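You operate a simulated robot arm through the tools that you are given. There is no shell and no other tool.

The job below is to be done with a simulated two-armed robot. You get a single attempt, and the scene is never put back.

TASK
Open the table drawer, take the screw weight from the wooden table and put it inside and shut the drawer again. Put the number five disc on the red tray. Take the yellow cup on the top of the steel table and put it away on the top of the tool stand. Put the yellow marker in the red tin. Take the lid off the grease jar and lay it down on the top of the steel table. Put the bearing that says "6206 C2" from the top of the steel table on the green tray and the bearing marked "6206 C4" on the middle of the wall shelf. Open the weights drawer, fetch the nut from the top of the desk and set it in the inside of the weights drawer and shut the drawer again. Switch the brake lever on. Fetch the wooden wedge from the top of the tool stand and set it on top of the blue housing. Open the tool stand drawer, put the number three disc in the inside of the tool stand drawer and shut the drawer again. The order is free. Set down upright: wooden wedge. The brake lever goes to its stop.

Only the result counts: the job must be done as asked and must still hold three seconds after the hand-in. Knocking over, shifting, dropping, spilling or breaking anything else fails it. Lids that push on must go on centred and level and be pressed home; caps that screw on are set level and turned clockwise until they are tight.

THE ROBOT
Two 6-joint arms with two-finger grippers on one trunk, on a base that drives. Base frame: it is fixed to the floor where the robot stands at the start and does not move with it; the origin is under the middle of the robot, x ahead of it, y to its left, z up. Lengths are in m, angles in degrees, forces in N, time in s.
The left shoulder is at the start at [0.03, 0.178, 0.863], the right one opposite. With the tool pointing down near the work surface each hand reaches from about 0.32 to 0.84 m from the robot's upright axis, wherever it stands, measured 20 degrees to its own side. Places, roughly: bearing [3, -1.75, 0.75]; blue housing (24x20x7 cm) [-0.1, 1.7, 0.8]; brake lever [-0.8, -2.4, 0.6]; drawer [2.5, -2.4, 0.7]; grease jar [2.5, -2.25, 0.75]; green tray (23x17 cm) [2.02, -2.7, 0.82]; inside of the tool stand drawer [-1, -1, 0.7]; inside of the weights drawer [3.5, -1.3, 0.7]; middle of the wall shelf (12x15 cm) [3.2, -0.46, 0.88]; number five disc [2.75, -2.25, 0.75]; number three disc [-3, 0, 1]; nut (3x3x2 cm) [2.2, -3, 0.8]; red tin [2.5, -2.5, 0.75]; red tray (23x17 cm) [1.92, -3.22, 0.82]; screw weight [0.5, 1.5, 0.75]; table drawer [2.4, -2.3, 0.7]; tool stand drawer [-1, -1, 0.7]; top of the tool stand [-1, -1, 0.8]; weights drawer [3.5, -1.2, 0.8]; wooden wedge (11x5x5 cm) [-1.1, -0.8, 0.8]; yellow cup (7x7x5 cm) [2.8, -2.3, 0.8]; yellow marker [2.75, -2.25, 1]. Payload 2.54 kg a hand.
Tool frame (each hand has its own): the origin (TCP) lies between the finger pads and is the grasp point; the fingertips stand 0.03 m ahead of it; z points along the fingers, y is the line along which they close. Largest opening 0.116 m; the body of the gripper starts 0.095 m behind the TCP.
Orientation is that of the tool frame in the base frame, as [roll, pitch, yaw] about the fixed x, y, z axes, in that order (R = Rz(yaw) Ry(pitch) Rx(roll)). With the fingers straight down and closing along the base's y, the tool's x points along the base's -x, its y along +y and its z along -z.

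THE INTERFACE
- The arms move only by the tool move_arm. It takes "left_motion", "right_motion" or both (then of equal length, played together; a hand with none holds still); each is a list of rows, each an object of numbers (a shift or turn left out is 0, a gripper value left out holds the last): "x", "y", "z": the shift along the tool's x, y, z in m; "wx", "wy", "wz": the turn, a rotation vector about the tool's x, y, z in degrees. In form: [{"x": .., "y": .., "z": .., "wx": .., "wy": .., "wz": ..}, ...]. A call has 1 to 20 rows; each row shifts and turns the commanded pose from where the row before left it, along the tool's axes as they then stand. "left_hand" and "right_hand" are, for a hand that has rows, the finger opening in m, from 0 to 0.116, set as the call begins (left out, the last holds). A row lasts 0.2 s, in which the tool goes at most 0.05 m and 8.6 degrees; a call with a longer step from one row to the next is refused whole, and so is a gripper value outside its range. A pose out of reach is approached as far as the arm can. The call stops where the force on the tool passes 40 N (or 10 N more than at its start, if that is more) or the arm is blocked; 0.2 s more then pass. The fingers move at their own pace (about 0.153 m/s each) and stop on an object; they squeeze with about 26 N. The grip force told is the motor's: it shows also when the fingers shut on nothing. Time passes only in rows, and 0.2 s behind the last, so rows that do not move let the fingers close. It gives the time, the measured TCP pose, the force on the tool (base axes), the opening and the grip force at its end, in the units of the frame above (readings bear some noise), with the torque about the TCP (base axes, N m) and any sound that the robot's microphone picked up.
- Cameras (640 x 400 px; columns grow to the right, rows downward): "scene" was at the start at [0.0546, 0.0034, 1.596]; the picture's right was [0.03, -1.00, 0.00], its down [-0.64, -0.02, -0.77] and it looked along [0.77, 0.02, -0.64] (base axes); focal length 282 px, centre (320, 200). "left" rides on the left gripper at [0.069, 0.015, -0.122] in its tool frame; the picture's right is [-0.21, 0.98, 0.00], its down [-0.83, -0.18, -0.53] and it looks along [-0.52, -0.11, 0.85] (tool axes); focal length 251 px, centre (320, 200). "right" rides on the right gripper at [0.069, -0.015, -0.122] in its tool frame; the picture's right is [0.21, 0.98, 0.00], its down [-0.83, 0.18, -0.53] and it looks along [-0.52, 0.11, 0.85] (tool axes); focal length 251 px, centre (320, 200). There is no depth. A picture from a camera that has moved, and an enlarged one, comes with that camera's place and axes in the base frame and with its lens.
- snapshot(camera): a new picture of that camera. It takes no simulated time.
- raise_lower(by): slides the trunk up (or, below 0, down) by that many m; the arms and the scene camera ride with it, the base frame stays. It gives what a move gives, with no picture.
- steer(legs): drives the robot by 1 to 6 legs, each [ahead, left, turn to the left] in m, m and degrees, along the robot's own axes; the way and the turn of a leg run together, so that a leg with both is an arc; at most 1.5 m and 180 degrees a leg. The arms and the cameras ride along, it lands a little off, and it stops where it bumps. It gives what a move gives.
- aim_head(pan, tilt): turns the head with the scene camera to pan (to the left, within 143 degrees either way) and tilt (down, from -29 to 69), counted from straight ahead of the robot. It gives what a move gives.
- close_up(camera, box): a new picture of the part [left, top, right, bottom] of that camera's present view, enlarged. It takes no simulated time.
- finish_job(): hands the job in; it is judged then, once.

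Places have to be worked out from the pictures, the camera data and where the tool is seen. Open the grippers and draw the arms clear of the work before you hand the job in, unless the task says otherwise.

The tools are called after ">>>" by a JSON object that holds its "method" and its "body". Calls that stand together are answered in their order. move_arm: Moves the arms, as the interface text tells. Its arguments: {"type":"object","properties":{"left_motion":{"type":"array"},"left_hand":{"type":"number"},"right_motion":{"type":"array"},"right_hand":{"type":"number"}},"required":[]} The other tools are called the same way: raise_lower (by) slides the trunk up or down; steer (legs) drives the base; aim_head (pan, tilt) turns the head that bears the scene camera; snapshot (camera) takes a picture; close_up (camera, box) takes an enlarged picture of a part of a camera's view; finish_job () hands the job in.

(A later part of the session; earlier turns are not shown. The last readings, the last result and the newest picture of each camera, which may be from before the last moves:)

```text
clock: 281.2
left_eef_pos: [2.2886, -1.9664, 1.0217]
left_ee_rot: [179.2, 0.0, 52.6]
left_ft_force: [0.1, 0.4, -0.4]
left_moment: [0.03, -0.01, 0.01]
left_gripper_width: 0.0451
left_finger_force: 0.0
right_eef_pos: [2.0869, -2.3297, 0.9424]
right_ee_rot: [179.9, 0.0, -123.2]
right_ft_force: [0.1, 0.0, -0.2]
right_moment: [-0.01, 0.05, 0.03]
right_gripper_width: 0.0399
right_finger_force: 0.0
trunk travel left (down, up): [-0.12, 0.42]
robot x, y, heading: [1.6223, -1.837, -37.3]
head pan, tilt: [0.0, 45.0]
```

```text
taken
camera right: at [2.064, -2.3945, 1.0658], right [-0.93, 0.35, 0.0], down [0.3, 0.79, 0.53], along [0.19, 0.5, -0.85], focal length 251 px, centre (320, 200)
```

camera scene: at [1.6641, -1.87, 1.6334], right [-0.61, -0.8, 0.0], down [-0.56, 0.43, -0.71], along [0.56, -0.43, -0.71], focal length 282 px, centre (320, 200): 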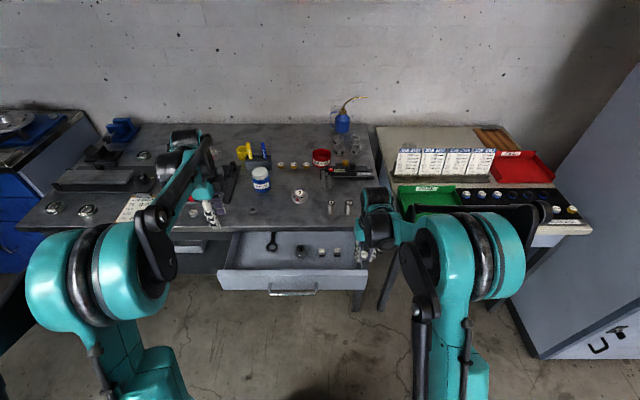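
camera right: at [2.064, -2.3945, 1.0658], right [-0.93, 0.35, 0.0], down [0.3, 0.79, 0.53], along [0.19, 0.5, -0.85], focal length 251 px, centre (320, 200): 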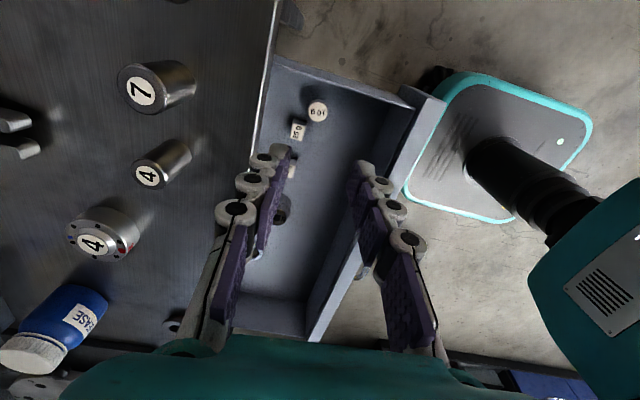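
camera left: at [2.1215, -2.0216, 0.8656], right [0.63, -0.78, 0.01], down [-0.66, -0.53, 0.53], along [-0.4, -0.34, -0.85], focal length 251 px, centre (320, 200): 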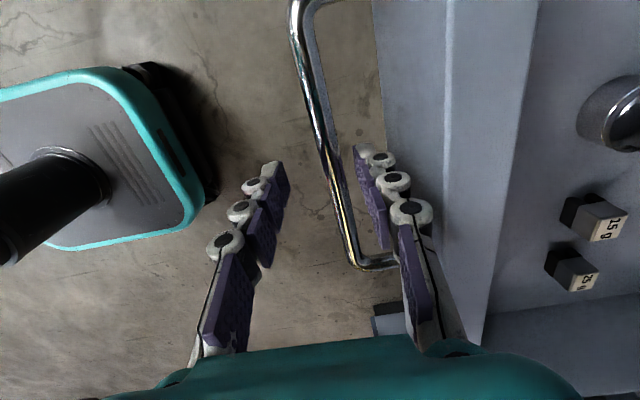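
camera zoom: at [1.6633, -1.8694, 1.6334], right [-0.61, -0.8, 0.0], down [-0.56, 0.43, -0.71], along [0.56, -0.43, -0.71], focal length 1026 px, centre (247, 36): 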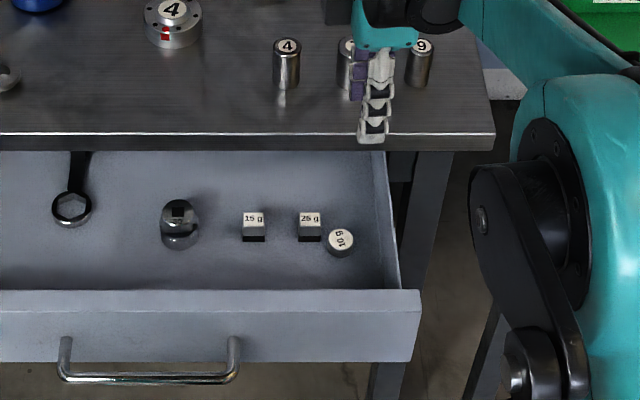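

The 10 g weight stands in the drawer next to the 25 g cube. I turn the left hand to standard yaw with closed fingers and place it behind the handle bar to push the drawer shut.

>>> {"method": "move_arm", "body": {"left_motion": [{"wz": -8.5}, {"wz": -8.5}, {"wz": -8.5}, {"wz": -8.5}, {"wz": -8.5}, {"wz": -8.5}, {"wz": -8.5}, {"wz": -8.5}, {"wz": -8.5}, {"wz": -8.5}, {"wz": -5}, {"x": 0.028, "y": -0.041}, {"x": 0.028, "y": -0.041}, {"x": 0.028, "y": -0.041}, {"x": 0.028, "y": -0.041}, {"x": 0.028, "y": -0.041}, {}], "left_hand": 0.0, "right_motion": [{"z": -0.02}, {"y": 0.04}, {"y": 0.04}, {"x": 0.04}, {"x": 0.04}, {"x": 0.04}, {}, {}, {}, {}, {}, {}, {}, {}, {}, {}, {}]}}

>>> {"method": "snapshot", "body": {"camera": "left"}}

```text
clock: 284.8
left_eef_pos: [2.0549, -2.0449, 1.0175]
left_ee_rot: [180.0, 0.8, 142.8]
left_ft_force: [-0.5, -0.4, 0.0]
left_moment: [-0.04, 0.0, -0.03]
left_gripper_width: 0.0
left_finger_force: 26.0
right_eef_pos: [1.9553, -2.3852, 0.9644]
right_ee_rot: [179.9, 0.0, -123.2]
right_ft_force: [-0.9, 0.1, 0.2]
right_moment: [0.0, 0.06, -0.01]
right_gripper_width: 0.04
right_finger_force: 0.0
trunk travel left (down, up): [-0.12, 0.42]
robot x, y, heading: [1.6218, -1.8388, -37.3]
head pan, tilt: [0.0, 45.0]
```

```text
taken
camera left: at [2.0079, -1.9899, 1.1388], right [0.76, 0.65, 0.0], down [0.54, -0.64, 0.55], along [0.36, -0.41, -0.84], focal length 251 px, centre (320, 200)
```

left: 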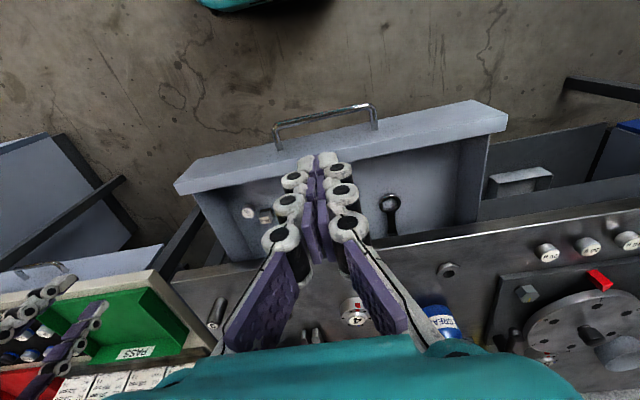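

The bar is 2.6 cm ahead of the closed fingers. I back off 1.2 cm, descend to bar height and push slowly.

>>> {"method": "move_arm", "body": {"left_motion": [{"x": 0.012, "z": 0.04}, {"z": 0.05}, {"z": 0.05}, {"z": 0.05}, {"z": 0.05}, {"z": 0.032}, {}]}}

>>> {"method": "snapshot", "body": {"camera": "left"}}

```text
clock: 286.4
left_eef_pos: [2.046, -2.0413, 0.7498]
left_ee_rot: [-180.0, 0.9, 142.7]
left_ft_force: [0.0, 0.0, -0.3]
left_moment: [-0.04, -0.03, 0.03]
left_gripper_width: 0.0
left_finger_force: 25.7
right_eef_pos: [1.9545, -2.3863, 0.9658]
right_ee_rot: [-179.9, 0.0, -123.2]
right_ft_force: [0.3, 0.5, 0.3]
right_moment: [0.02, 0.05, 0.02]
right_gripper_width: 0.04
right_finger_force: 0.0
trunk travel left (down, up): [-0.12, 0.42]
robot x, y, heading: [1.6233, -1.8398, -37.4]
head pan, tilt: [0.0, 45.0]
```

```text
taken
camera left: at [2.0005, -1.985, 0.8703], right [0.76, 0.65, 0.0], down [0.54, -0.64, 0.55], along [0.36, -0.41, -0.84], focal length 251 px, centre (320, 200)
```

left: 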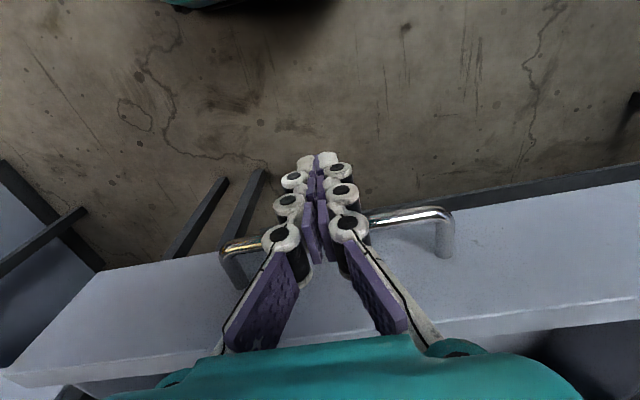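

>>> {"method": "move_arm", "body": {"left_motion": [{"x": -0.013}, {"x": -0.013}, {"x": -0.013}, {"x": -0.013}, {"x": -0.013}, {"x": -0.013}, {"x": -0.013}, {"x": -0.013}, {"x": -0.013}, {"x": -0.013}, {"x": -0.013}, {"x": -0.013}, {"x": -0.013}, {"x": -0.013}, {}]}}

>>> {"method": "move_arm", "body": {"left_motion": [{"x": -0.01}, {"x": -0.01}, {"x": -0.01}, {"x": -0.008}, {"x": -0.006}, {"x": -0.006}, {"x": -0.006}, {"x": -0.006}, {"x": -0.006}, {}]}}

>>> {"method": "close_up", "body": {"camera": "scene", "box": [210, 160, 390, 280]}}

```text
clock: 289.6
left_eef_pos: [2.1902, -2.151, 0.7501]
left_ee_rot: [180.0, 1.0, 142.7]
left_ft_force: [-0.4, 0.8, -0.7]
left_moment: [0.02, -0.01, 0.0]
left_gripper_width: 0.0001
left_finger_force: 28.2
right_eef_pos: [1.9549, -2.3864, 0.9658]
right_ee_rot: [179.9, -0.1, -123.2]
right_ft_force: [-0.4, -0.4, -0.4]
right_moment: [-0.03, -0.02, 0.0]
right_gripper_width: 0.0401
right_finger_force: 0.1
trunk travel left (down, up): [-0.12, 0.42]
robot x, y, heading: [1.6251, -1.8381, -37.1]
head pan, tilt: [0.0, 45.0]
```

```text
clock: 291.5
left_eef_pos: [2.238, -2.1867, 0.7496]
left_ee_rot: [179.9, 0.2, 142.8]
left_ft_force: [-6.9, 6.4, 0.9]
left_moment: [0.1, 0.07, 0.02]
left_gripper_width: 0.0057
left_finger_force: 28.4
right_eef_pos: [1.9551, -2.3852, 0.9654]
right_ee_rot: [-179.9, 0.0, -123.1]
right_ft_force: [1.2, 0.5, -0.1]
right_moment: [0.02, 0.01, 0.0]
right_gripper_width: 0.04
right_finger_force: 0.0
trunk travel left (down, up): [-0.12, 0.42]
robot x, y, heading: [1.6196, -1.8423, -37.1]
head pan, tilt: [0.0, 45.0]
stopped in row 9 (left hand): the force on the tool passed its limit at 47 N (the readings are from after the stop); the commanded pose is now the measured one
```

```text
3.33 times, centred on (300, 220) of scene
camera zoom: at [1.6617, -1.8686, 1.6336], right [-0.61, -0.8, 0.0], down [-0.56, 0.43, -0.71], along [0.56, -0.43, -0.71], focal length 941 px, centre (387, 133)
```

zoom: 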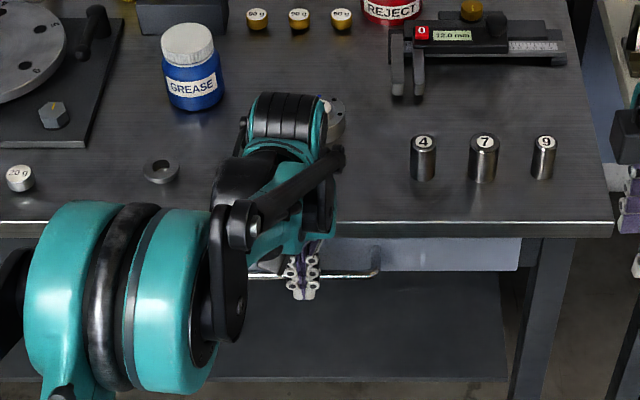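

The drawer is shut (47 N stop at the expected place). I withdraw the left hand and survey the table top for the next items.

>>> {"method": "move_arm", "body": {"left_motion": [{"x": 0.03}, {"x": 0.04}, {"x": 0.05}, {"x": 0.04}, {"z": -0.05}, {"z": -0.05}, {"z": -0.05}, {"z": -0.05}, {"z": -0.05}, {"z": -0.05}, {"y": 0.05}, {"y": 0.05}, {"y": 0.05}, {}], "left_hand": 0.08}}

>>> {"method": "snapshot", "body": {"camera": "scene"}}

>>> {"method": "close_up", "body": {"camera": "scene", "box": [200, 110, 400, 260]}}

```text
clock: 294.5
left_eef_pos: [2.2014, -1.968, 1.0474]
left_ee_rot: [179.9, 0.4, 142.6]
left_ft_force: [0.1, 0.6, -0.1]
left_moment: [-0.02, -0.05, 0.02]
left_gripper_width: 0.0801
left_finger_force: 0.0
right_eef_pos: [1.9537, -2.3858, 0.9648]
right_ee_rot: [-180.0, -0.1, -123.2]
right_ft_force: [0.5, 0.1, -0.8]
right_moment: [-0.03, 0.01, 0.0]
right_gripper_width: 0.0399
right_finger_force: 0.0
trunk travel left (down, up): [-0.12, 0.42]
robot x, y, heading: [1.6217, -1.8401, -37.1]
head pan, tilt: [0.0, 45.0]
```

```text
taken
camera scene: at [1.6614, -1.8694, 1.6335], right [-0.61, -0.8, 0.0], down [-0.56, 0.43, -0.71], along [0.56, -0.43, -0.71], focal length 282 px, centre (320, 200)
```

scene: 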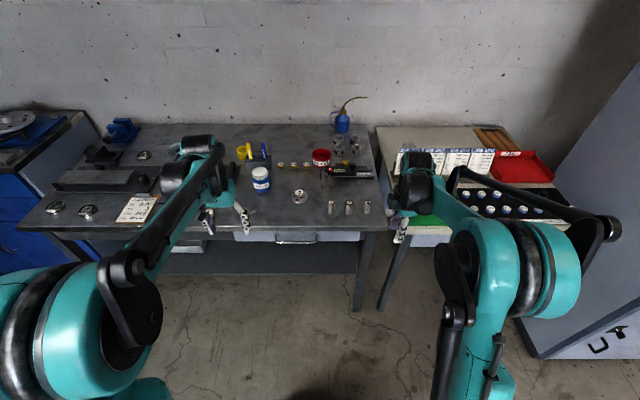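

```text
2.67 times, centred on (300, 185) of scene
camera zoom: at [1.6614, -1.8694, 1.6335], right [-0.61, -0.8, 0.0], down [-0.56, 0.43, -0.71], along [0.56, -0.43, -0.71], focal length 753 px, centre (373, 240)
```

zoom: 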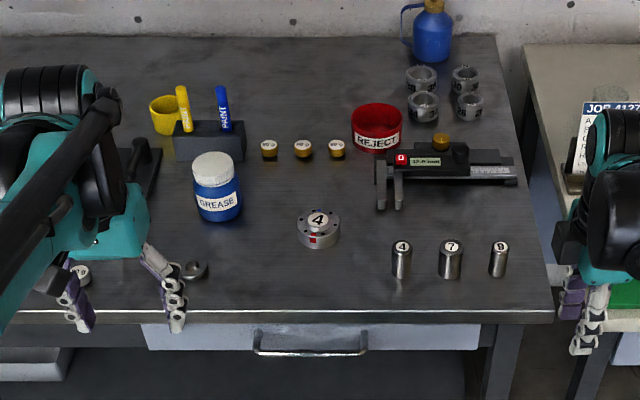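

The drawer is closed. Triangulating: marker top (2.670,-2.243,0.943), lid (2.522,-2.215,0.909), tin rim (2.515,-2.524,0.855), cup (2.784,-2.260,0.847), disc 5 (2.876,-2.151,0.83). I raise the trunk and drive closer to the table for these.

>>> {"method": "raise_lower", "body": {"by": 0.15}}

>>> {"method": "steer", "body": {"legs": [[0, 0.35, 0], [0.3, 0, 0]]}}

>>> {"method": "aim_head", "body": {"pan": 0, "tilt": 50}}

>>> {"method": "snapshot", "body": {"camera": "scene"}}

```text
clock: 296.3
left_eef_pos: [2.2024, -1.9697, 1.1969]
left_ee_rot: [180.0, 0.2, 142.6]
left_ft_force: [0.3, 0.3, -0.2]
left_moment: [-0.01, 0.0, 0.03]
left_gripper_width: 0.0802
left_finger_force: 0.1
right_eef_pos: [1.9543, -2.3863, 1.115]
right_ee_rot: [179.9, 0.0, -123.3]
right_ft_force: [-0.3, -1.1, -0.1]
right_moment: [-0.03, -0.03, 0.0]
right_gripper_width: 0.0401
right_finger_force: 0.0
trunk travel left (down, up): [-0.27, 0.27]
robot x, y, heading: [1.6242, -1.8381, -37.2]
head pan, tilt: [0.0, 45.0]
```

```text
clock: 300.2
left_eef_pos: [2.6515, -1.8703, 1.1964]
left_ee_rot: [179.9, 0.3, 142.4]
left_ft_force: [0.6, -0.9, 0.5]
left_moment: [0.02, 0.03, 0.01]
left_gripper_width: 0.0801
left_finger_force: 0.0
right_eef_pos: [2.4023, -2.287, 1.115]
right_ee_rot: [180.0, 0.0, -123.5]
right_ft_force: [-0.1, -0.2, -1.1]
right_moment: [0.03, 0.03, -0.01]
right_gripper_width: 0.0403
right_finger_force: 0.0
trunk travel left (down, up): [-0.27, 0.27]
robot x, y, heading: [2.071, -1.7352, -37.8]
head pan, tilt: [0.0, 45.0]
```

```text
clock: 300.8
left_eef_pos: [2.6508, -1.8708, 1.1972]
left_ee_rot: [180.0, 0.3, 142.4]
left_ft_force: [-1.2, -0.3, 0.3]
left_moment: [0.02, -0.05, -0.01]
left_gripper_width: 0.08
left_finger_force: 0.0
right_eef_pos: [2.4006, -2.2862, 1.1153]
right_ee_rot: [179.9, 0.0, -123.5]
right_ft_force: [-0.8, -0.3, 0.6]
right_moment: [-0.01, 0.01, -0.01]
right_gripper_width: 0.0401
right_finger_force: 0.0
trunk travel left (down, up): [-0.27, 0.27]
robot x, y, heading: [2.0709, -1.7374, -37.4]
head pan, tilt: [0.0, 50.0]
```

```text
taken
camera scene: at [2.1089, -1.7651, 1.7766], right [-0.61, -0.79, 0.0], down [-0.61, 0.47, -0.64], along [0.51, -0.39, -0.77], focal length 282 px, centre (320, 200)
```

scene: 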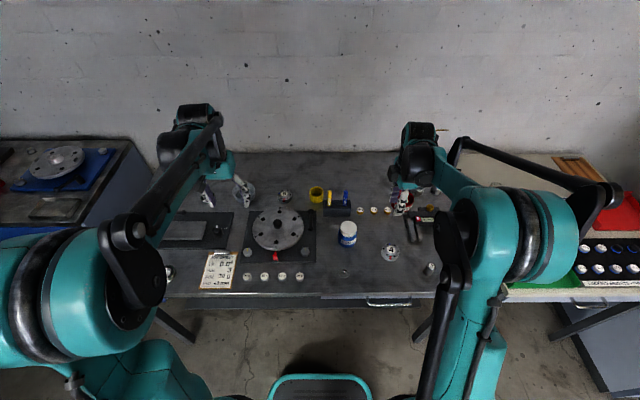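

I move the right hand above the yellow marker (0.2 m forward, 0.185 m left) and look down at it.

>>> {"method": "move_arm", "body": {"right_motion": [{"x": -0.031, "y": -0.0335}, {"x": -0.031, "y": -0.0335}, {"x": -0.031, "y": -0.0335}, {"x": -0.031, "y": -0.0335}, {"x": -0.031, "y": -0.0335}, {"x": -0.03, "y": -0.0333}, {}]}}

>>> {"method": "snapshot", "body": {"camera": "right"}}

>>> {"method": "close_up", "body": {"camera": "scene", "box": [270, 150, 470, 280]}}

```text
clock: 302.4
left_eef_pos: [2.6483, -1.8696, 1.1985]
left_ee_rot: [179.9, 0.3, 142.4]
left_ft_force: [-0.1, 0.5, 0.0]
left_moment: [-0.01, -0.03, 0.01]
left_gripper_width: 0.0804
left_finger_force: 0.0
right_eef_pos: [2.6684, -2.2402, 1.1147]
right_ee_rot: [180.0, 0.0, -123.5]
right_ft_force: [-1.1, -0.4, 0.4]
right_moment: [-0.04, -0.06, 0.02]
right_gripper_width: 0.0398
right_finger_force: 0.0
trunk travel left (down, up): [-0.27, 0.27]
robot x, y, heading: [2.0723, -1.7394, -37.9]
head pan, tilt: [0.0, 50.0]
```

```text
taken
camera right: at [2.6438, -2.3055, 1.2378], right [-0.93, 0.36, 0.0], down [0.3, 0.79, 0.53], along [0.19, 0.5, -0.85], focal length 251 px, centre (320, 200)
```

right: 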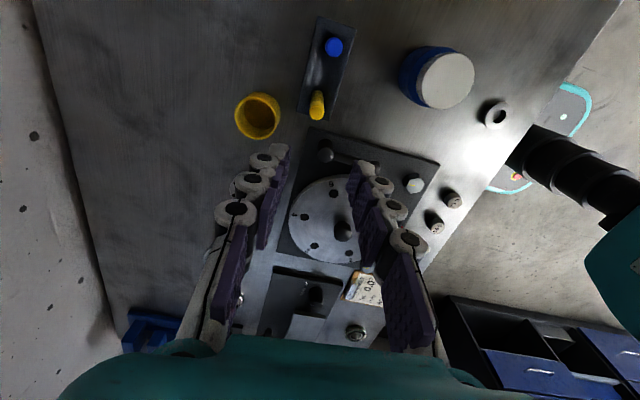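

```text
3.08 times, centred on (370, 215) of scene
camera zoom: at [2.1063, -1.7644, 1.7767], right [-0.61, -0.79, 0.0], down [-0.61, 0.47, -0.64], along [0.51, -0.39, -0.77], focal length 868 px, centre (166, 154)
```

zoom: 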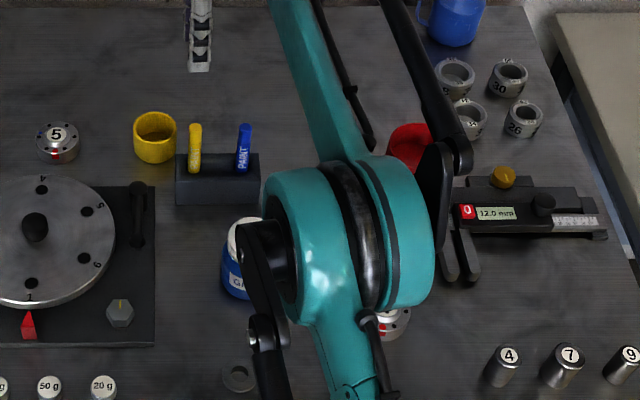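

The marker is about 1.3 cm right and 1 cm ahead of the hand's axis. I correct and descend 8 cm, then re-check.

>>> {"method": "move_arm", "body": {"right_motion": [{"x": 0.013, "y": -0.01}, {"z": 0.04}, {"z": 0.04}, {}], "right_hand": 0.05}}

>>> {"method": "snapshot", "body": {"camera": "right"}}

```text
clock: 303.4
left_eef_pos: [2.6504, -1.8695, 1.1974]
left_ee_rot: [-180.0, 0.4, 142.4]
left_ft_force: [0.4, 0.1, -0.1]
left_moment: [-0.03, 0.01, 0.0]
left_gripper_width: 0.0799
left_finger_force: 0.1
right_eef_pos: [2.6637, -2.2536, 1.0339]
right_ee_rot: [-180.0, 0.0, -123.5]
right_ft_force: [0.0, -0.9, 0.5]
right_moment: [-0.02, -0.02, 0.0]
right_gripper_width: 0.0499
right_finger_force: 0.1
right hand out of reach, approached as far as the arm can: row 1
trunk travel left (down, up): [-0.27, 0.27]
robot x, y, heading: [2.0733, -1.7367, -37.6]
head pan, tilt: [0.0, 50.0]
```

```text
taken
camera right: at [2.6391, -2.3182, 1.1565], right [-0.93, 0.36, 0.0], down [0.31, 0.79, 0.53], along [0.19, 0.5, -0.85], focal length 251 px, centre (320, 200)
```

right: 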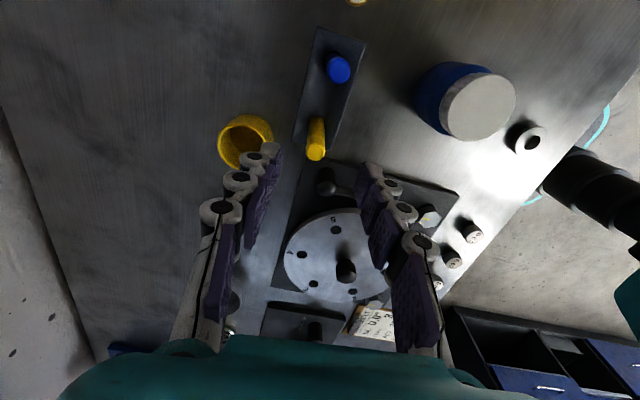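

Re-triangulating with the true top end puts the marker at (2.671,-2.246,0.949). I'm at the arm's reach limit, so I retract 6 cm, drive 6 cm ahead and look again.

>>> {"method": "move_arm", "body": {"right_motion": [{"x": -0.01, "y": 0.03}, {"y": 0.03}, {}]}}

>>> {"method": "steer", "body": {"legs": [[0.07, 0, 0]]}}

>>> {"method": "snapshot", "body": {"camera": "right"}}

```text
clock: 304.2
left_eef_pos: [2.6516, -1.8705, 1.1955]
left_ee_rot: [180.0, 0.4, 142.4]
left_ft_force: [1.4, 0.7, -0.7]
left_moment: [0.05, 0.01, -0.03]
left_gripper_width: 0.0799
left_finger_force: 0.1
right_eef_pos: [2.6206, -2.2114, 1.0331]
right_ee_rot: [179.8, 0.0, -123.5]
right_ft_force: [0.1, -0.4, -0.7]
right_moment: [0.02, 0.0, 0.02]
right_gripper_width: 0.05
right_finger_force: 0.1
trunk travel left (down, up): [-0.27, 0.27]
robot x, y, heading: [2.0704, -1.7382, -37.5]
head pan, tilt: [0.0, 50.0]
```

```text
clock: 305.2
left_eef_pos: [2.7067, -1.9135, 1.1969]
left_ee_rot: [-179.9, 0.2, 142.3]
left_ft_force: [0.6, -0.2, -0.1]
left_moment: [0.02, 0.09, 0.03]
left_gripper_width: 0.08
left_finger_force: 0.1
right_eef_pos: [2.6744, -2.2546, 1.0323]
right_ee_rot: [179.9, 0.0, -123.5]
right_ft_force: [0.6, -0.1, -0.9]
right_moment: [0.03, 0.03, 0.02]
right_gripper_width: 0.0498
right_finger_force: 0.0
trunk travel left (down, up): [-0.27, 0.27]
robot x, y, heading: [2.1282, -1.7798, -37.6]
head pan, tilt: [0.0, 50.0]
```

```text
taken
camera right: at [2.6506, -2.3199, 1.1558], right [-0.93, 0.36, 0.0], down [0.31, 0.79, 0.53], along [0.19, 0.5, -0.85], focal length 251 px, centre (320, 200)
```

right: 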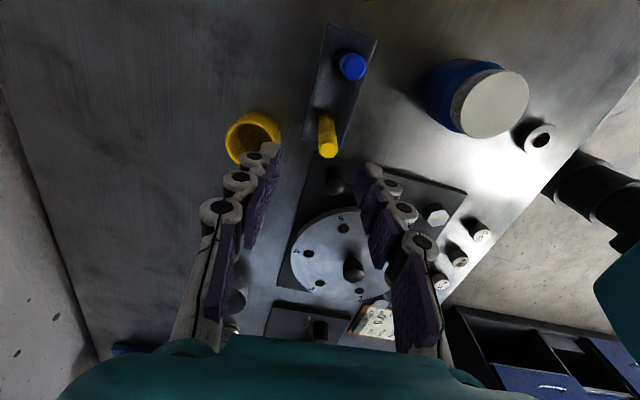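

The marker is 5 mm left and 8 mm behind the axis now. I correct, descend to z≈0.925 and grip it.

>>> {"method": "move_arm", "body": {"right_motion": [{"x": -0.0055, "y": 0.0077}, {"z": 0.04}, {"z": 0.04}, {"z": 0.027}, {}]}}

>>> {"method": "snapshot", "body": {"camera": "right"}}

>>> {"method": "move_arm", "body": {"right_motion": [{}, {}, {}], "right_hand": 0.0}}

>>> {"method": "snapshot", "body": {"camera": "right"}}

```text
clock: 306.4
left_eef_pos: [2.7043, -1.9128, 1.1985]
left_ee_rot: [179.9, 0.4, 142.3]
left_ft_force: [0.7, 0.8, 1.1]
left_moment: [0.04, 0.04, 0.02]
left_gripper_width: 0.0802
left_finger_force: 0.1
right_eef_pos: [2.6692, -2.2454, 0.9258]
right_ee_rot: [-180.0, 0.1, -123.6]
right_ft_force: [-0.5, 0.3, 0.3]
right_moment: [0.01, -0.04, -0.04]
right_gripper_width: 0.0499
right_finger_force: 0.2
trunk travel left (down, up): [-0.27, 0.27]
robot x, y, heading: [2.1284, -1.7804, -37.7]
head pan, tilt: [0.0, 50.0]
```

```text
taken
camera right: at [2.6449, -2.3093, 1.0489], right [-0.93, 0.36, 0.0], down [0.31, 0.79, 0.53], along [0.19, 0.5, -0.85], focal length 251 px, centre (320, 200)
```

right: 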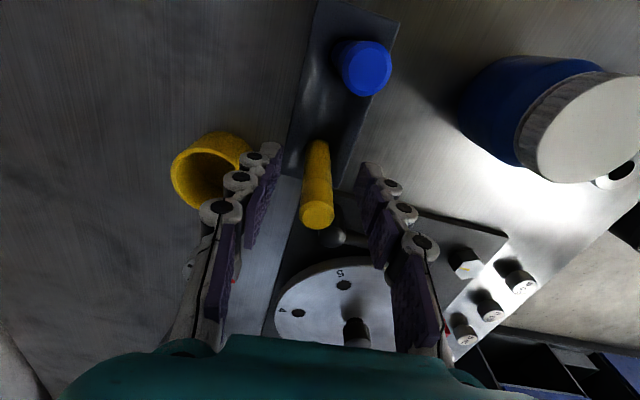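

```text
clock: 307.2
left_eef_pos: [2.7057, -1.9126, 1.1968]
left_ee_rot: [-179.9, 0.3, 142.3]
left_ft_force: [0.2, 0.2, -0.2]
left_moment: [-0.01, -0.03, 0.03]
left_gripper_width: 0.0802
left_finger_force: 0.0
right_eef_pos: [2.6708, -2.2442, 0.9257]
right_ee_rot: [179.9, 0.0, -123.6]
right_ft_force: [-0.6, -0.1, -0.6]
right_moment: [0.01, -0.01, 0.04]
right_gripper_width: 0.0152
right_finger_force: 25.4
trunk travel left (down, up): [-0.27, 0.27]
robot x, y, heading: [2.1254, -1.7775, -37.7]
head pan, tilt: [0.0, 50.0]
```

```text
taken
camera right: at [2.6453, -2.3096, 1.0488], right [-0.93, 0.36, 0.0], down [0.31, 0.79, 0.53], along [0.19, 0.5, -0.85], focal length 251 px, centre (320, 200)
```

right: 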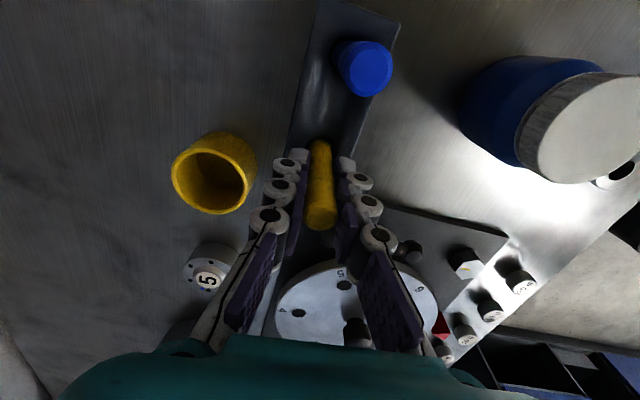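

Marker gripped (15 mm). I lift it straight out of its holder, watching the force.

>>> {"method": "move_arm", "body": {"right_motion": [{"z": -0.01}, {"z": -0.015}, {"z": -0.02}, {"z": -0.02}, {"z": -0.03}, {"z": -0.04}, {"z": -0.04}, {}]}}

>>> {"method": "snapshot", "body": {"camera": "right"}}

>>> {"method": "snapshot", "body": {"camera": "scene"}}

```text
clock: 309.1
left_eef_pos: [2.7047, -1.9132, 1.1964]
left_ee_rot: [180.0, 0.3, 142.4]
left_ft_force: [-0.3, 0.6, 0.1]
left_moment: [-0.01, 0.0, 0.0]
left_gripper_width: 0.0801
left_finger_force: 0.0
right_eef_pos: [2.6688, -2.2453, 1.0982]
right_ee_rot: [179.9, -0.1, -123.5]
right_ft_force: [-0.1, 0.1, -1.6]
right_moment: [0.03, 0.01, -0.01]
right_gripper_width: 0.0155
right_finger_force: 25.7
trunk travel left (down, up): [-0.27, 0.27]
robot x, y, heading: [2.1244, -1.7819, -37.9]
head pan, tilt: [0.0, 50.0]
```

```text
taken
camera right: at [2.6463, -2.3089, 1.2223], right [-0.93, 0.36, 0.0], down [0.31, 0.79, 0.53], along [0.19, 0.5, -0.85], focal length 251 px, centre (320, 200)
```

right: 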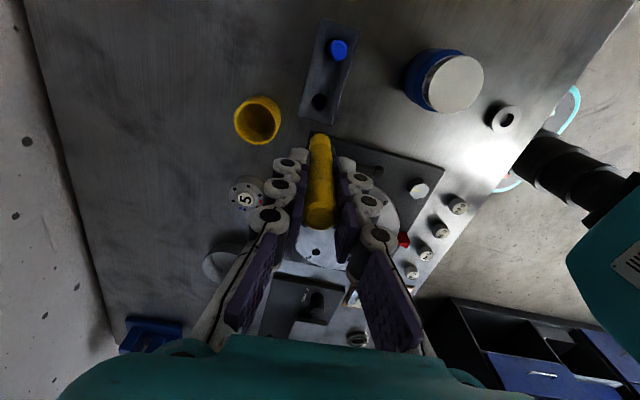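

```text
taken
camera scene: at [2.1638, -1.8074, 1.7765], right [-0.61, -0.79, 0.0], down [-0.61, 0.47, -0.64], along [0.51, -0.39, -0.77], focal length 282 px, centre (320, 200)
```

scene: 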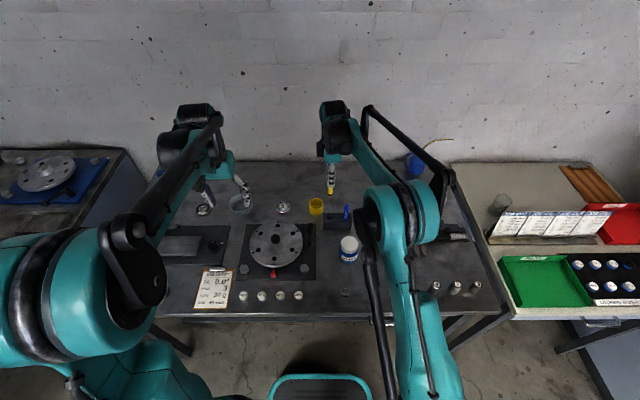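

>>> {"method": "close_up", "body": {"camera": "scene", "box": [290, 130, 370, 240]}}

```text
3.64 times, centred on (330, 185) of scene
camera zoom: at [2.1638, -1.8074, 1.7765], right [-0.61, -0.79, 0.0], down [-0.61, 0.47, -0.64], along [0.51, -0.39, -0.77], focal length 1026 px, centre (284, 254)
```

zoom: 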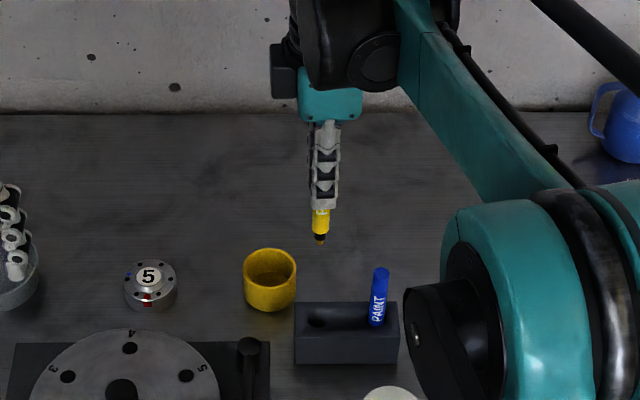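

The marker (~12 cm long) hangs ~10 cm below the TCP. I carry it over to the red tin.

>>> {"method": "move_arm", "body": {"right_motion": [{"x": 0.045, "y": -0.0036}, {"x": 0.045, "y": -0.0036}, {"x": 0.045, "y": -0.0036}, {"x": 0.045, "y": -0.0036}, {"x": 0.045, "y": -0.0036}, {"x": 0.046, "y": -0.0036}, {"x": 0.046, "y": -0.0036}, {}]}}

>>> {"method": "snapshot", "body": {"camera": "right"}}

>>> {"method": "close_up", "body": {"camera": "scene", "box": [350, 120, 510, 260]}}

```text
clock: 310.9
left_eef_pos: [2.705, -1.9119, 1.1966]
left_ee_rot: [179.9, 0.3, 142.3]
left_ft_force: [0.1, 0.5, 0.8]
left_moment: [-0.05, 0.01, 0.01]
left_gripper_width: 0.0797
left_finger_force: 0.0
right_eef_pos: [2.5177, -2.5242, 1.1042]
right_ee_rot: [-179.9, 0.1, -123.6]
right_ft_force: [0.4, -0.7, 0.0]
right_moment: [-0.02, 0.03, 0.02]
right_gripper_width: 0.015
right_finger_force: 25.9
trunk travel left (down, up): [-0.27, 0.27]
robot x, y, heading: [2.1271, -1.7779, -37.6]
head pan, tilt: [0.0, 50.0]
```

```text
taken
camera right: at [2.4935, -2.5875, 1.2278], right [-0.93, 0.36, 0.0], down [0.31, 0.79, 0.53], along [0.19, 0.5, -0.85], focal length 251 px, centre (320, 200)
```

right: 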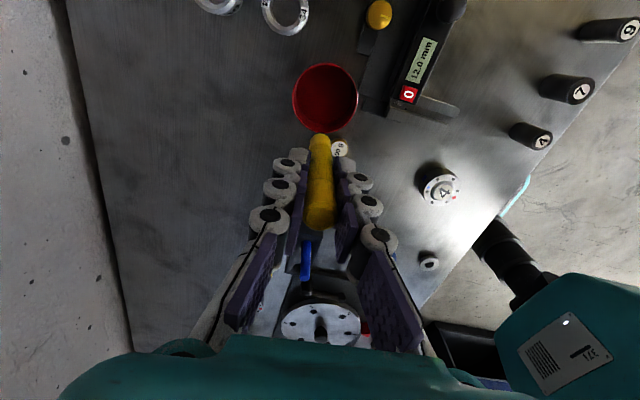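

```text
2.86 times, centred on (430, 190) of scene
camera zoom: at [2.1639, -1.8056, 1.7766], right [-0.61, -0.79, 0.0], down [-0.61, 0.47, -0.64], along [0.51, -0.39, -0.77], focal length 806 px, centre (6, 229)
```

zoom: 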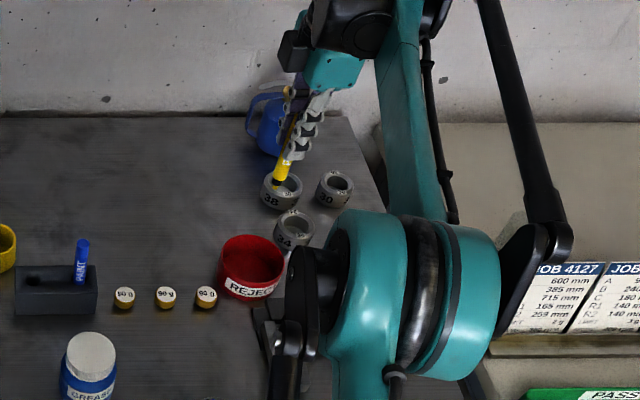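

The tin is ~9 cm wide. To avoid the marker toppling out, I tilt the hand 40° (bottom to the right) before lowering it so that it comes to lean on the rim.

>>> {"method": "move_arm", "body": {"right_motion": [{"wy": 8}, {"wy": 8}, {"wy": 8}, {"wy": 8}, {"wy": 8}, {}]}}

>>> {"method": "snapshot", "body": {"camera": "right"}}

>>> {"method": "close_up", "body": {"camera": "scene", "box": [350, 120, 510, 260]}}

```text
clock: 312.2
left_eef_pos: [2.7053, -1.9134, 1.1973]
left_ee_rot: [179.8, 0.2, 142.3]
left_ft_force: [-1.0, 0.9, 0.1]
left_moment: [0.02, 0.0, 0.02]
left_gripper_width: 0.0802
left_finger_force: 0.2
right_eef_pos: [2.5164, -2.5246, 1.1023]
right_ee_rot: [179.9, -40.2, -123.5]
right_ft_force: [-0.5, -0.4, -0.3]
right_moment: [-0.01, -0.02, -0.02]
right_gripper_width: 0.0151
right_finger_force: 25.7
trunk travel left (down, up): [-0.27, 0.27]
robot x, y, heading: [2.1245, -1.7777, -37.4]
head pan, tilt: [0.0, 50.0]
```

```text
taken
camera right: at [2.5441, -2.5096, 1.2415], right [-0.9, 0.4, 0.14], down [0.39, 0.91, -0.12], along [-0.18, -0.06, -0.98], focal length 251 px, centre (320, 200)
```

right: 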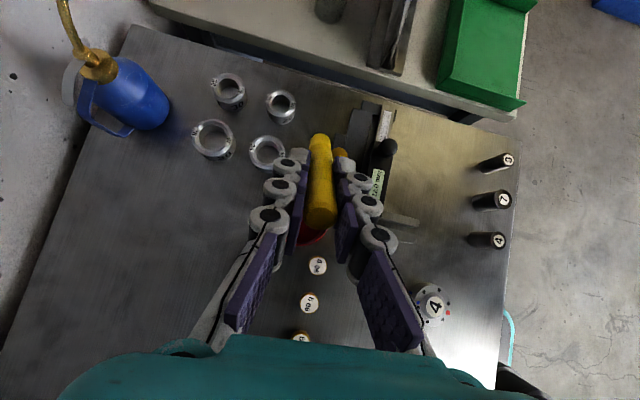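

```text
2.86 times, centred on (430, 190) of scene
camera zoom: at [2.1627, -1.8072, 1.7766], right [-0.61, -0.79, 0.0], down [-0.61, 0.47, -0.64], along [0.51, -0.39, -0.77], focal length 806 px, centre (6, 229)
```

zoom: 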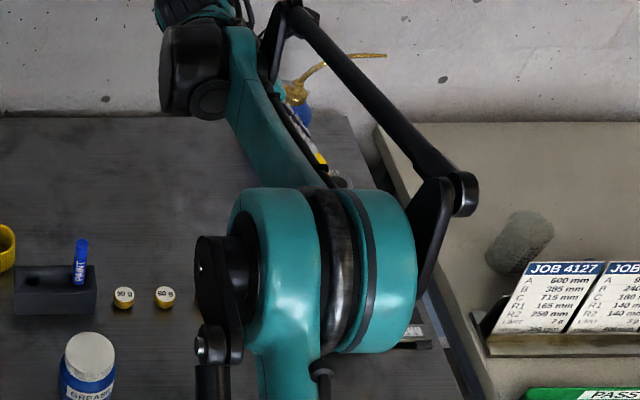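

Tilt achieved. I shift 5 cm left and go down 15 cm, then check against the tin.

>>> {"method": "move_arm", "body": {"right_motion": [{"x": -0.0189, "z": -0.016}, {"x": -0.0189, "z": -0.016}, {"x": -0.0242, "z": 0.02865}, {"x": -0.0242, "z": 0.02865}, {"x": -0.0242, "z": 0.02865}, {}]}}

>>> {"method": "snapshot", "body": {"camera": "right"}}

>>> {"method": "close_up", "body": {"camera": "scene", "box": [350, 120, 510, 260]}}

```text
clock: 313.6
left_eef_pos: [2.7059, -1.9122, 1.1971]
left_ee_rot: [179.9, 0.2, 142.3]
left_ft_force: [-0.6, 0.8, -0.1]
left_moment: [-0.01, -0.02, -0.01]
left_gripper_width: 0.08
left_finger_force: 0.1
right_eef_pos: [2.5427, -2.4813, 0.9904]
right_ee_rot: [-180.0, -40.0, -123.6]
right_ft_force: [0.0, 0.1, 0.1]
right_moment: [-0.02, -0.02, 0.04]
right_gripper_width: 0.0153
right_finger_force: 26.1
trunk travel left (down, up): [-0.27, 0.27]
robot x, y, heading: [2.1263, -1.782, -37.9]
head pan, tilt: [0.0, 50.0]
```

```text
taken
camera right: at [2.5715, -2.4672, 1.13], right [-0.9, 0.4, 0.14], down [0.39, 0.91, -0.12], along [-0.18, -0.06, -0.98], focal length 251 px, centre (320, 200)
```

right: 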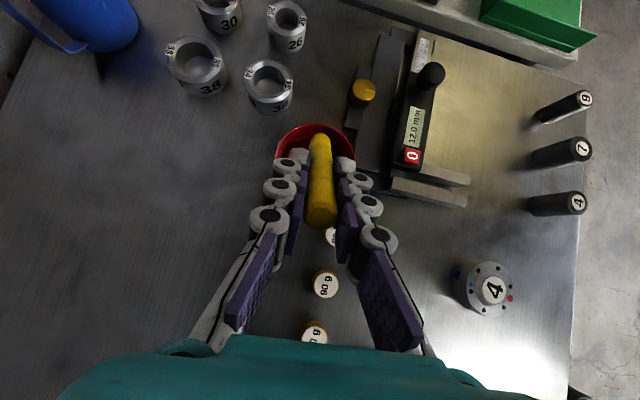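

```text
2.86 times, centred on (430, 190) of scene
camera zoom: at [2.1628, -1.8063, 1.7766], right [-0.61, -0.79, 0.0], down [-0.61, 0.47, -0.64], along [0.51, -0.39, -0.77], focal length 806 px, centre (6, 229)
```

zoom: 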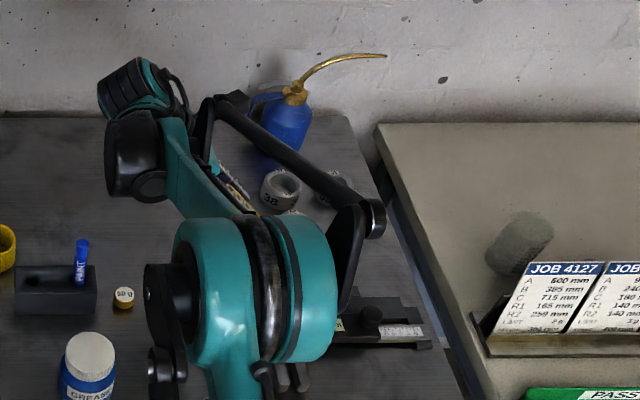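

The tin lies as predicted (TCP 5.5 cm left of its centre). I lower the last 9 cm and check.

>>> {"method": "move_arm", "body": {"right_motion": [{"x": -0.0194, "z": 0.0229, "y": 0.004}, {"x": -0.0194, "z": 0.0229}, {"x": -0.0161, "z": 0.0191}, {}]}}

>>> {"method": "snapshot", "body": {"camera": "right"}}

```text
clock: 314.6
left_eef_pos: [2.7051, -1.913, 1.1972]
left_ee_rot: [180.0, 0.3, 142.2]
left_ft_force: [0.7, -0.3, -0.6]
left_moment: [0.02, 0.01, -0.04]
left_gripper_width: 0.0803
left_finger_force: 0.0
right_eef_pos: [2.5401, -2.4787, 0.9051]
right_ee_rot: [180.0, -40.0, -123.6]
right_ft_force: [0.1, -0.1, -0.3]
right_moment: [-0.02, 0.08, 0.01]
right_gripper_width: 0.0152
right_finger_force: 26.0
trunk travel left (down, up): [-0.27, 0.27]
robot x, y, heading: [2.1288, -1.7802, -37.7]
head pan, tilt: [0.0, 50.0]
```

```text
taken
camera right: at [2.5676, -2.4652, 1.0436], right [-0.9, 0.4, 0.14], down [0.39, 0.91, -0.12], along [-0.18, -0.06, -0.98], focal length 251 px, centre (320, 200)
```

right: 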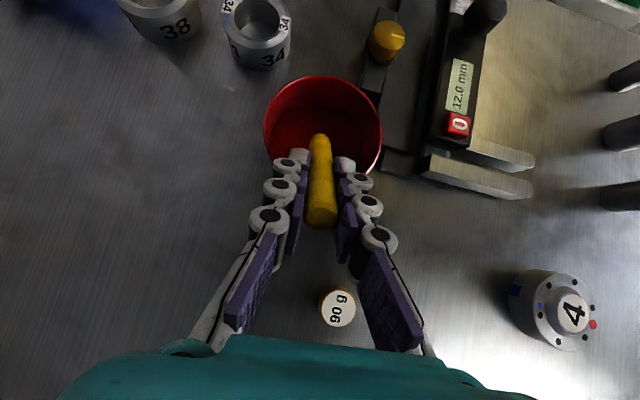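

>>> {"method": "move_arm", "body": {"right_motion": [{"x": -0.0032, "z": 0.0038}, {"x": -0.0032, "z": 0.0038}, {}]}}

>>> {"method": "close_up", "body": {"camera": "right", "box": [240, 60, 400, 180]}}

```text
clock: 315.4
left_eef_pos: [2.7051, -1.9111, 1.1982]
left_ee_rot: [-180.0, 0.4, 142.3]
left_ft_force: [0.0, -0.3, -0.2]
left_moment: [0.02, -0.01, 0.01]
left_gripper_width: 0.0799
left_finger_force: 0.1
right_eef_pos: [2.5389, -2.4774, 0.8964]
right_ee_rot: [179.9, -40.1, -123.5]
right_ft_force: [3.8, 1.6, 13.8]
right_moment: [-0.61, 0.22, 0.13]
right_gripper_width: 0.0155
right_finger_force: 25.9
trunk travel left (down, up): [-0.27, 0.27]
robot x, y, heading: [2.1273, -1.7767, -37.5]
head pan, tilt: [0.0, 50.0]
```

```text
3.33 times, centred on (320, 120) of right
camera zoom: at [2.5676, -2.4633, 1.035], right [-0.9, 0.4, 0.14], down [0.39, 0.91, -0.12], along [-0.18, -0.06, -0.98], focal length 838 px, centre (320, 467)
```

zoom: 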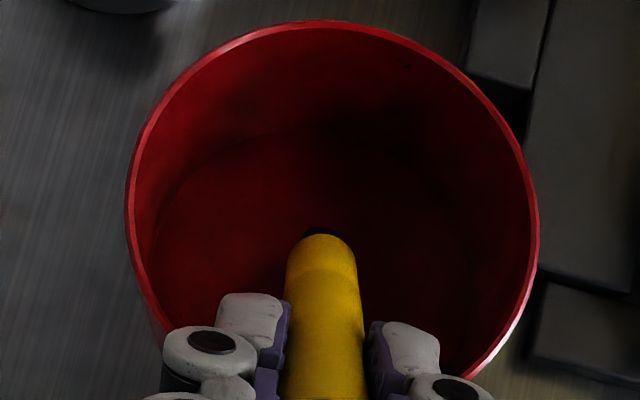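

Contact with the tin floor. I relax 2 mm and open the fingers so the marker settles against the rim.

>>> {"method": "move_arm", "body": {"right_motion": [{"x": 0.0013, "z": -0.0015}, {}]}}

>>> {"method": "move_arm", "body": {"right_motion": [{}, {}, {}], "right_hand": 0.035}}

>>> {"method": "snapshot", "body": {"camera": "right"}}

```text
clock: 316.1
left_eef_pos: [2.7051, -1.9129, 1.1972]
left_ee_rot: [-180.0, 0.3, 142.3]
left_ft_force: [0.0, -0.3, -0.2]
left_moment: [0.01, 0.0, 0.03]
left_gripper_width: 0.0801
left_finger_force: 0.0
right_eef_pos: [2.5395, -2.4789, 0.8962]
right_ee_rot: [180.0, -40.1, -123.6]
right_ft_force: [-0.1, 0.6, 1.8]
right_moment: [-0.04, 0.05, -0.01]
right_gripper_width: 0.0152
right_finger_force: 26.4
trunk travel left (down, up): [-0.27, 0.27]
robot x, y, heading: [2.1247, -1.7781, -38.0]
head pan, tilt: [0.0, 50.0]
```

```text
clock: 316.9
left_eef_pos: [2.7053, -1.9121, 1.1965]
left_ee_rot: [-180.0, 0.3, 142.4]
left_ft_force: [-0.2, -0.2, -0.4]
left_moment: [0.0, 0.0, 0.01]
left_gripper_width: 0.0803
left_finger_force: 0.2
right_eef_pos: [2.5391, -2.4794, 0.8965]
right_ee_rot: [179.8, -40.0, -123.6]
right_ft_force: [0.6, -0.5, -0.7]
right_moment: [0.03, -0.01, 0.0]
right_gripper_width: 0.035
right_finger_force: 0.0
trunk travel left (down, up): [-0.27, 0.27]
robot x, y, heading: [2.1278, -1.7808, -37.5]
head pan, tilt: [0.0, 50.0]
```

```text
taken
camera right: at [2.5677, -2.4648, 1.0359], right [-0.9, 0.4, 0.14], down [0.39, 0.91, -0.12], along [-0.18, -0.06, -0.98], focal length 251 px, centre (320, 200)
```

right: 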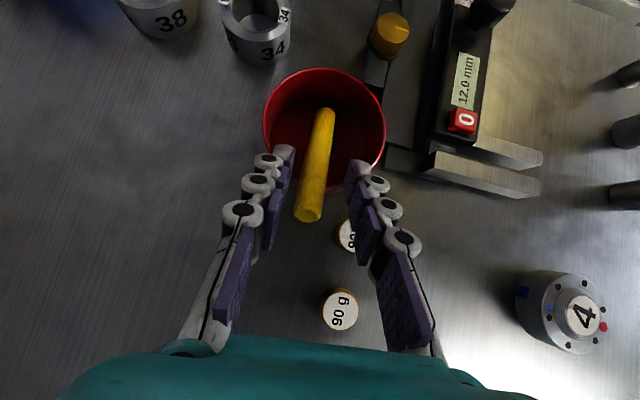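

The marker leans in the tin. I withdraw the hand straight up, un-tilt it, and verify.

>>> {"method": "move_arm", "body": {"right_motion": [{"x": 0.0129, "z": -0.0153}, {"x": 0.0258, "z": -0.0306}, {"x": 0.0258, "z": -0.0306}, {"x": 0.0258, "z": -0.0306}, {"x": 0.0258, "z": -0.0306}, {"x": 0.0258, "z": -0.0306}, {"wy": -8}, {"wy": -8}, {"wy": -8}, {"wy": -8}, {"wy": -8}, {}]}}

>>> {"method": "snapshot", "body": {"camera": "right"}}

```text
clock: 319.4
left_eef_pos: [2.7055, -1.9125, 1.1973]
left_ee_rot: [180.0, 0.3, 142.2]
left_ft_force: [0.8, -0.7, -0.6]
left_moment: [-0.03, -0.01, -0.01]
left_gripper_width: 0.08
left_finger_force: 0.1
right_eef_pos: [2.5402, -2.4793, 1.1157]
right_ee_rot: [-180.0, 0.2, -123.6]
right_ft_force: [0.5, 0.4, -1.1]
right_moment: [-0.02, 0.01, -0.02]
right_gripper_width: 0.0351
right_finger_force: 0.0
trunk travel left (down, up): [-0.27, 0.27]
robot x, y, heading: [2.1261, -1.7782, -37.6]
head pan, tilt: [0.0, 50.0]
```

```text
taken
camera right: at [2.5162, -2.5442, 1.2393], right [-0.93, 0.36, 0.0], down [0.31, 0.79, 0.53], along [0.19, 0.5, -0.84], focal length 251 px, centre (320, 200)
```

right: 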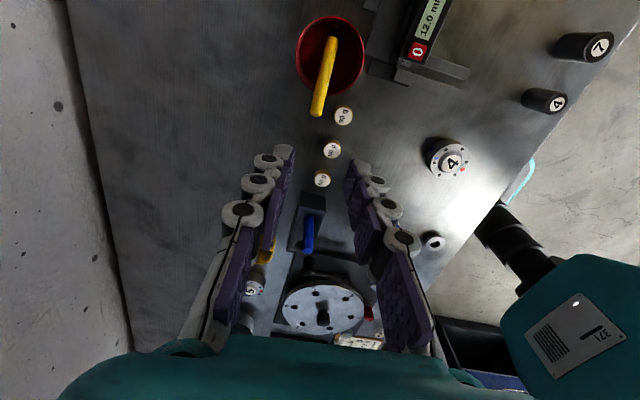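

The marker rests stably in the red tin. Next the grease jar: I take a close look at its lid.

>>> {"method": "close_up", "body": {"camera": "scene", "box": [320, 215, 380, 275]}}

>>> {"method": "snapshot", "body": {"camera": "scene"}}

```text
6.67 times, centred on (350, 245) of scene
camera zoom: at [2.1638, -1.8063, 1.7766], right [-0.61, -0.79, 0.0], down [-0.61, 0.47, -0.64], along [0.51, -0.39, -0.77], focal length 1882 px, centre (120, -100)
```

zoom: 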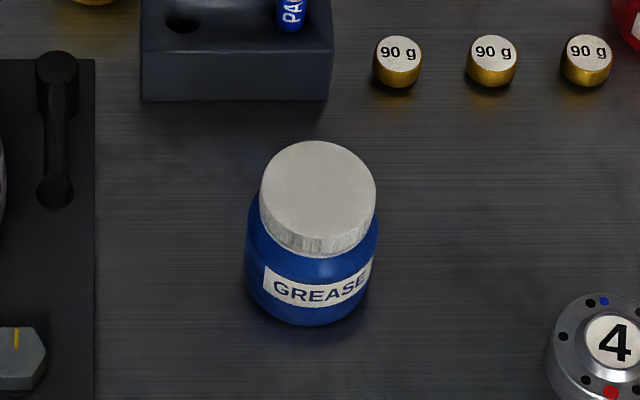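

```text
taken
camera scene: at [2.1638, -1.8063, 1.7766], right [-0.61, -0.79, 0.0], down [-0.61, 0.47, -0.64], along [0.51, -0.39, -0.77], focal length 282 px, centre (320, 200)
```

scene: 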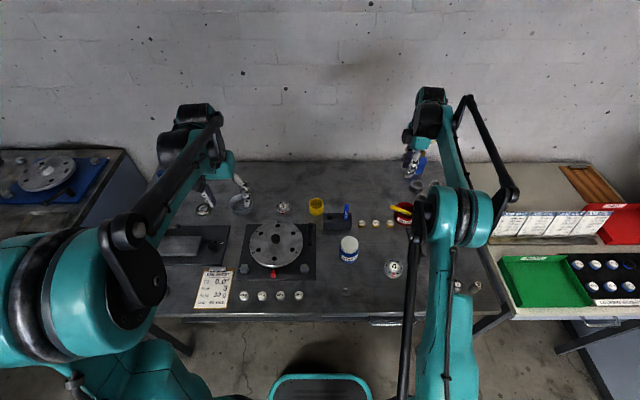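

The lid has a ribbed rim. I first position the right hand over the jar to grip the lid.

>>> {"method": "move_arm", "body": {"right_motion": [{"x": -0.035, "y": 0.027}, {"x": -0.035, "y": 0.027}, {"x": -0.035, "y": 0.027}, {"x": -0.035, "y": 0.027}, {"x": -0.035, "y": 0.027}, {"x": -0.035, "y": 0.026}, {}], "right_hand": 0.09}}

>>> {"method": "snapshot", "body": {"camera": "right"}}

```text
clock: 321.1
left_eef_pos: [2.706, -1.9139, 1.1976]
left_ee_rot: [179.8, 0.3, 142.4]
left_ft_force: [-0.1, -0.4, 0.5]
left_moment: [0.04, 0.03, -0.03]
left_gripper_width: 0.0799
left_finger_force: 0.0
right_eef_pos: [2.5241, -2.2146, 1.1163]
right_ee_rot: [179.8, 0.1, -123.6]
right_ft_force: [0.7, 0.2, -1.0]
right_moment: [0.0, 0.04, 0.0]
right_gripper_width: 0.0899
right_finger_force: 0.0
trunk travel left (down, up): [-0.27, 0.27]
robot x, y, heading: [2.1266, -1.7822, -37.6]
head pan, tilt: [0.0, 50.0]
```

```text
taken
camera right: at [2.5, -2.2791, 1.2393], right [-0.93, 0.36, 0.0], down [0.31, 0.79, 0.53], along [0.19, 0.5, -0.84], focal length 251 px, centre (320, 200)
```

right: 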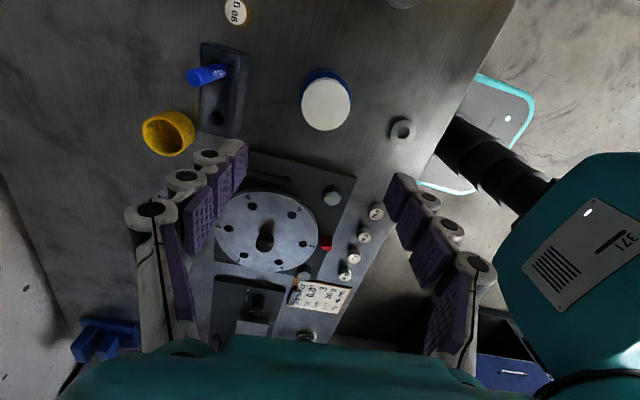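

The hand is nearly centred over the lid. I turn the wrist +90° to the standard yaw (leaves room to twist counter-clockwise) and centre it.

>>> {"method": "move_arm", "body": {"right_motion": [{"x": 0.004, "y": 0.007}, {"wz": 8.5}, {"wz": 8.5}, {"wz": 8.5}, {"wz": 8.5}, {"wz": 8.5}, {"wz": 8.5}, {"wz": 8.5}, {"wz": 8.5}, {"wz": 8.5}, {"wz": 8.5}, {"wz": 5}, {"z": 0.05}, {"z": 0.05}, {}]}}

>>> {"method": "snapshot", "body": {"camera": "right"}}

```text
clock: 324.2
left_eef_pos: [2.7057, -1.9132, 1.197]
left_ee_rot: [-180.0, 0.3, 142.3]
left_ft_force: [0.8, -0.2, 0.7]
left_moment: [0.01, -0.01, -0.03]
left_gripper_width: 0.0801
left_finger_force: 0.0
right_eef_pos: [2.5123, -2.2134, 1.0173]
right_ee_rot: [-179.9, 0.0, 146.4]
right_ft_force: [0.3, -0.6, 0.5]
right_moment: [0.0, 0.0, -0.03]
right_gripper_width: 0.0901
right_finger_force: 0.1
trunk travel left (down, up): [-0.27, 0.27]
robot x, y, heading: [2.1266, -1.7795, -37.8]
head pan, tilt: [0.0, 50.0]
```

```text
taken
camera right: at [2.4479, -2.1866, 1.1403], right [0.36, 0.93, 0.0], down [0.79, -0.31, 0.53], along [0.5, -0.19, -0.85], focal length 251 px, centre (320, 200)
```

right: 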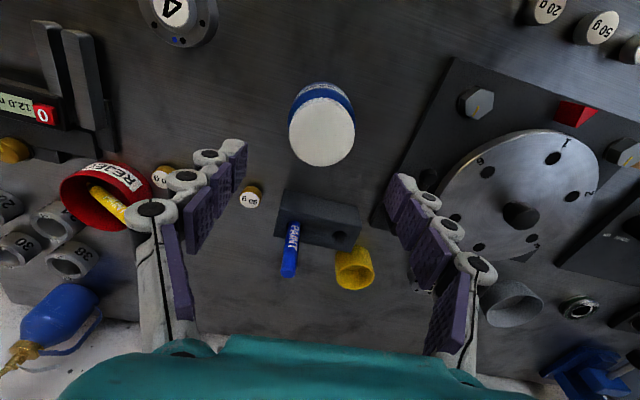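

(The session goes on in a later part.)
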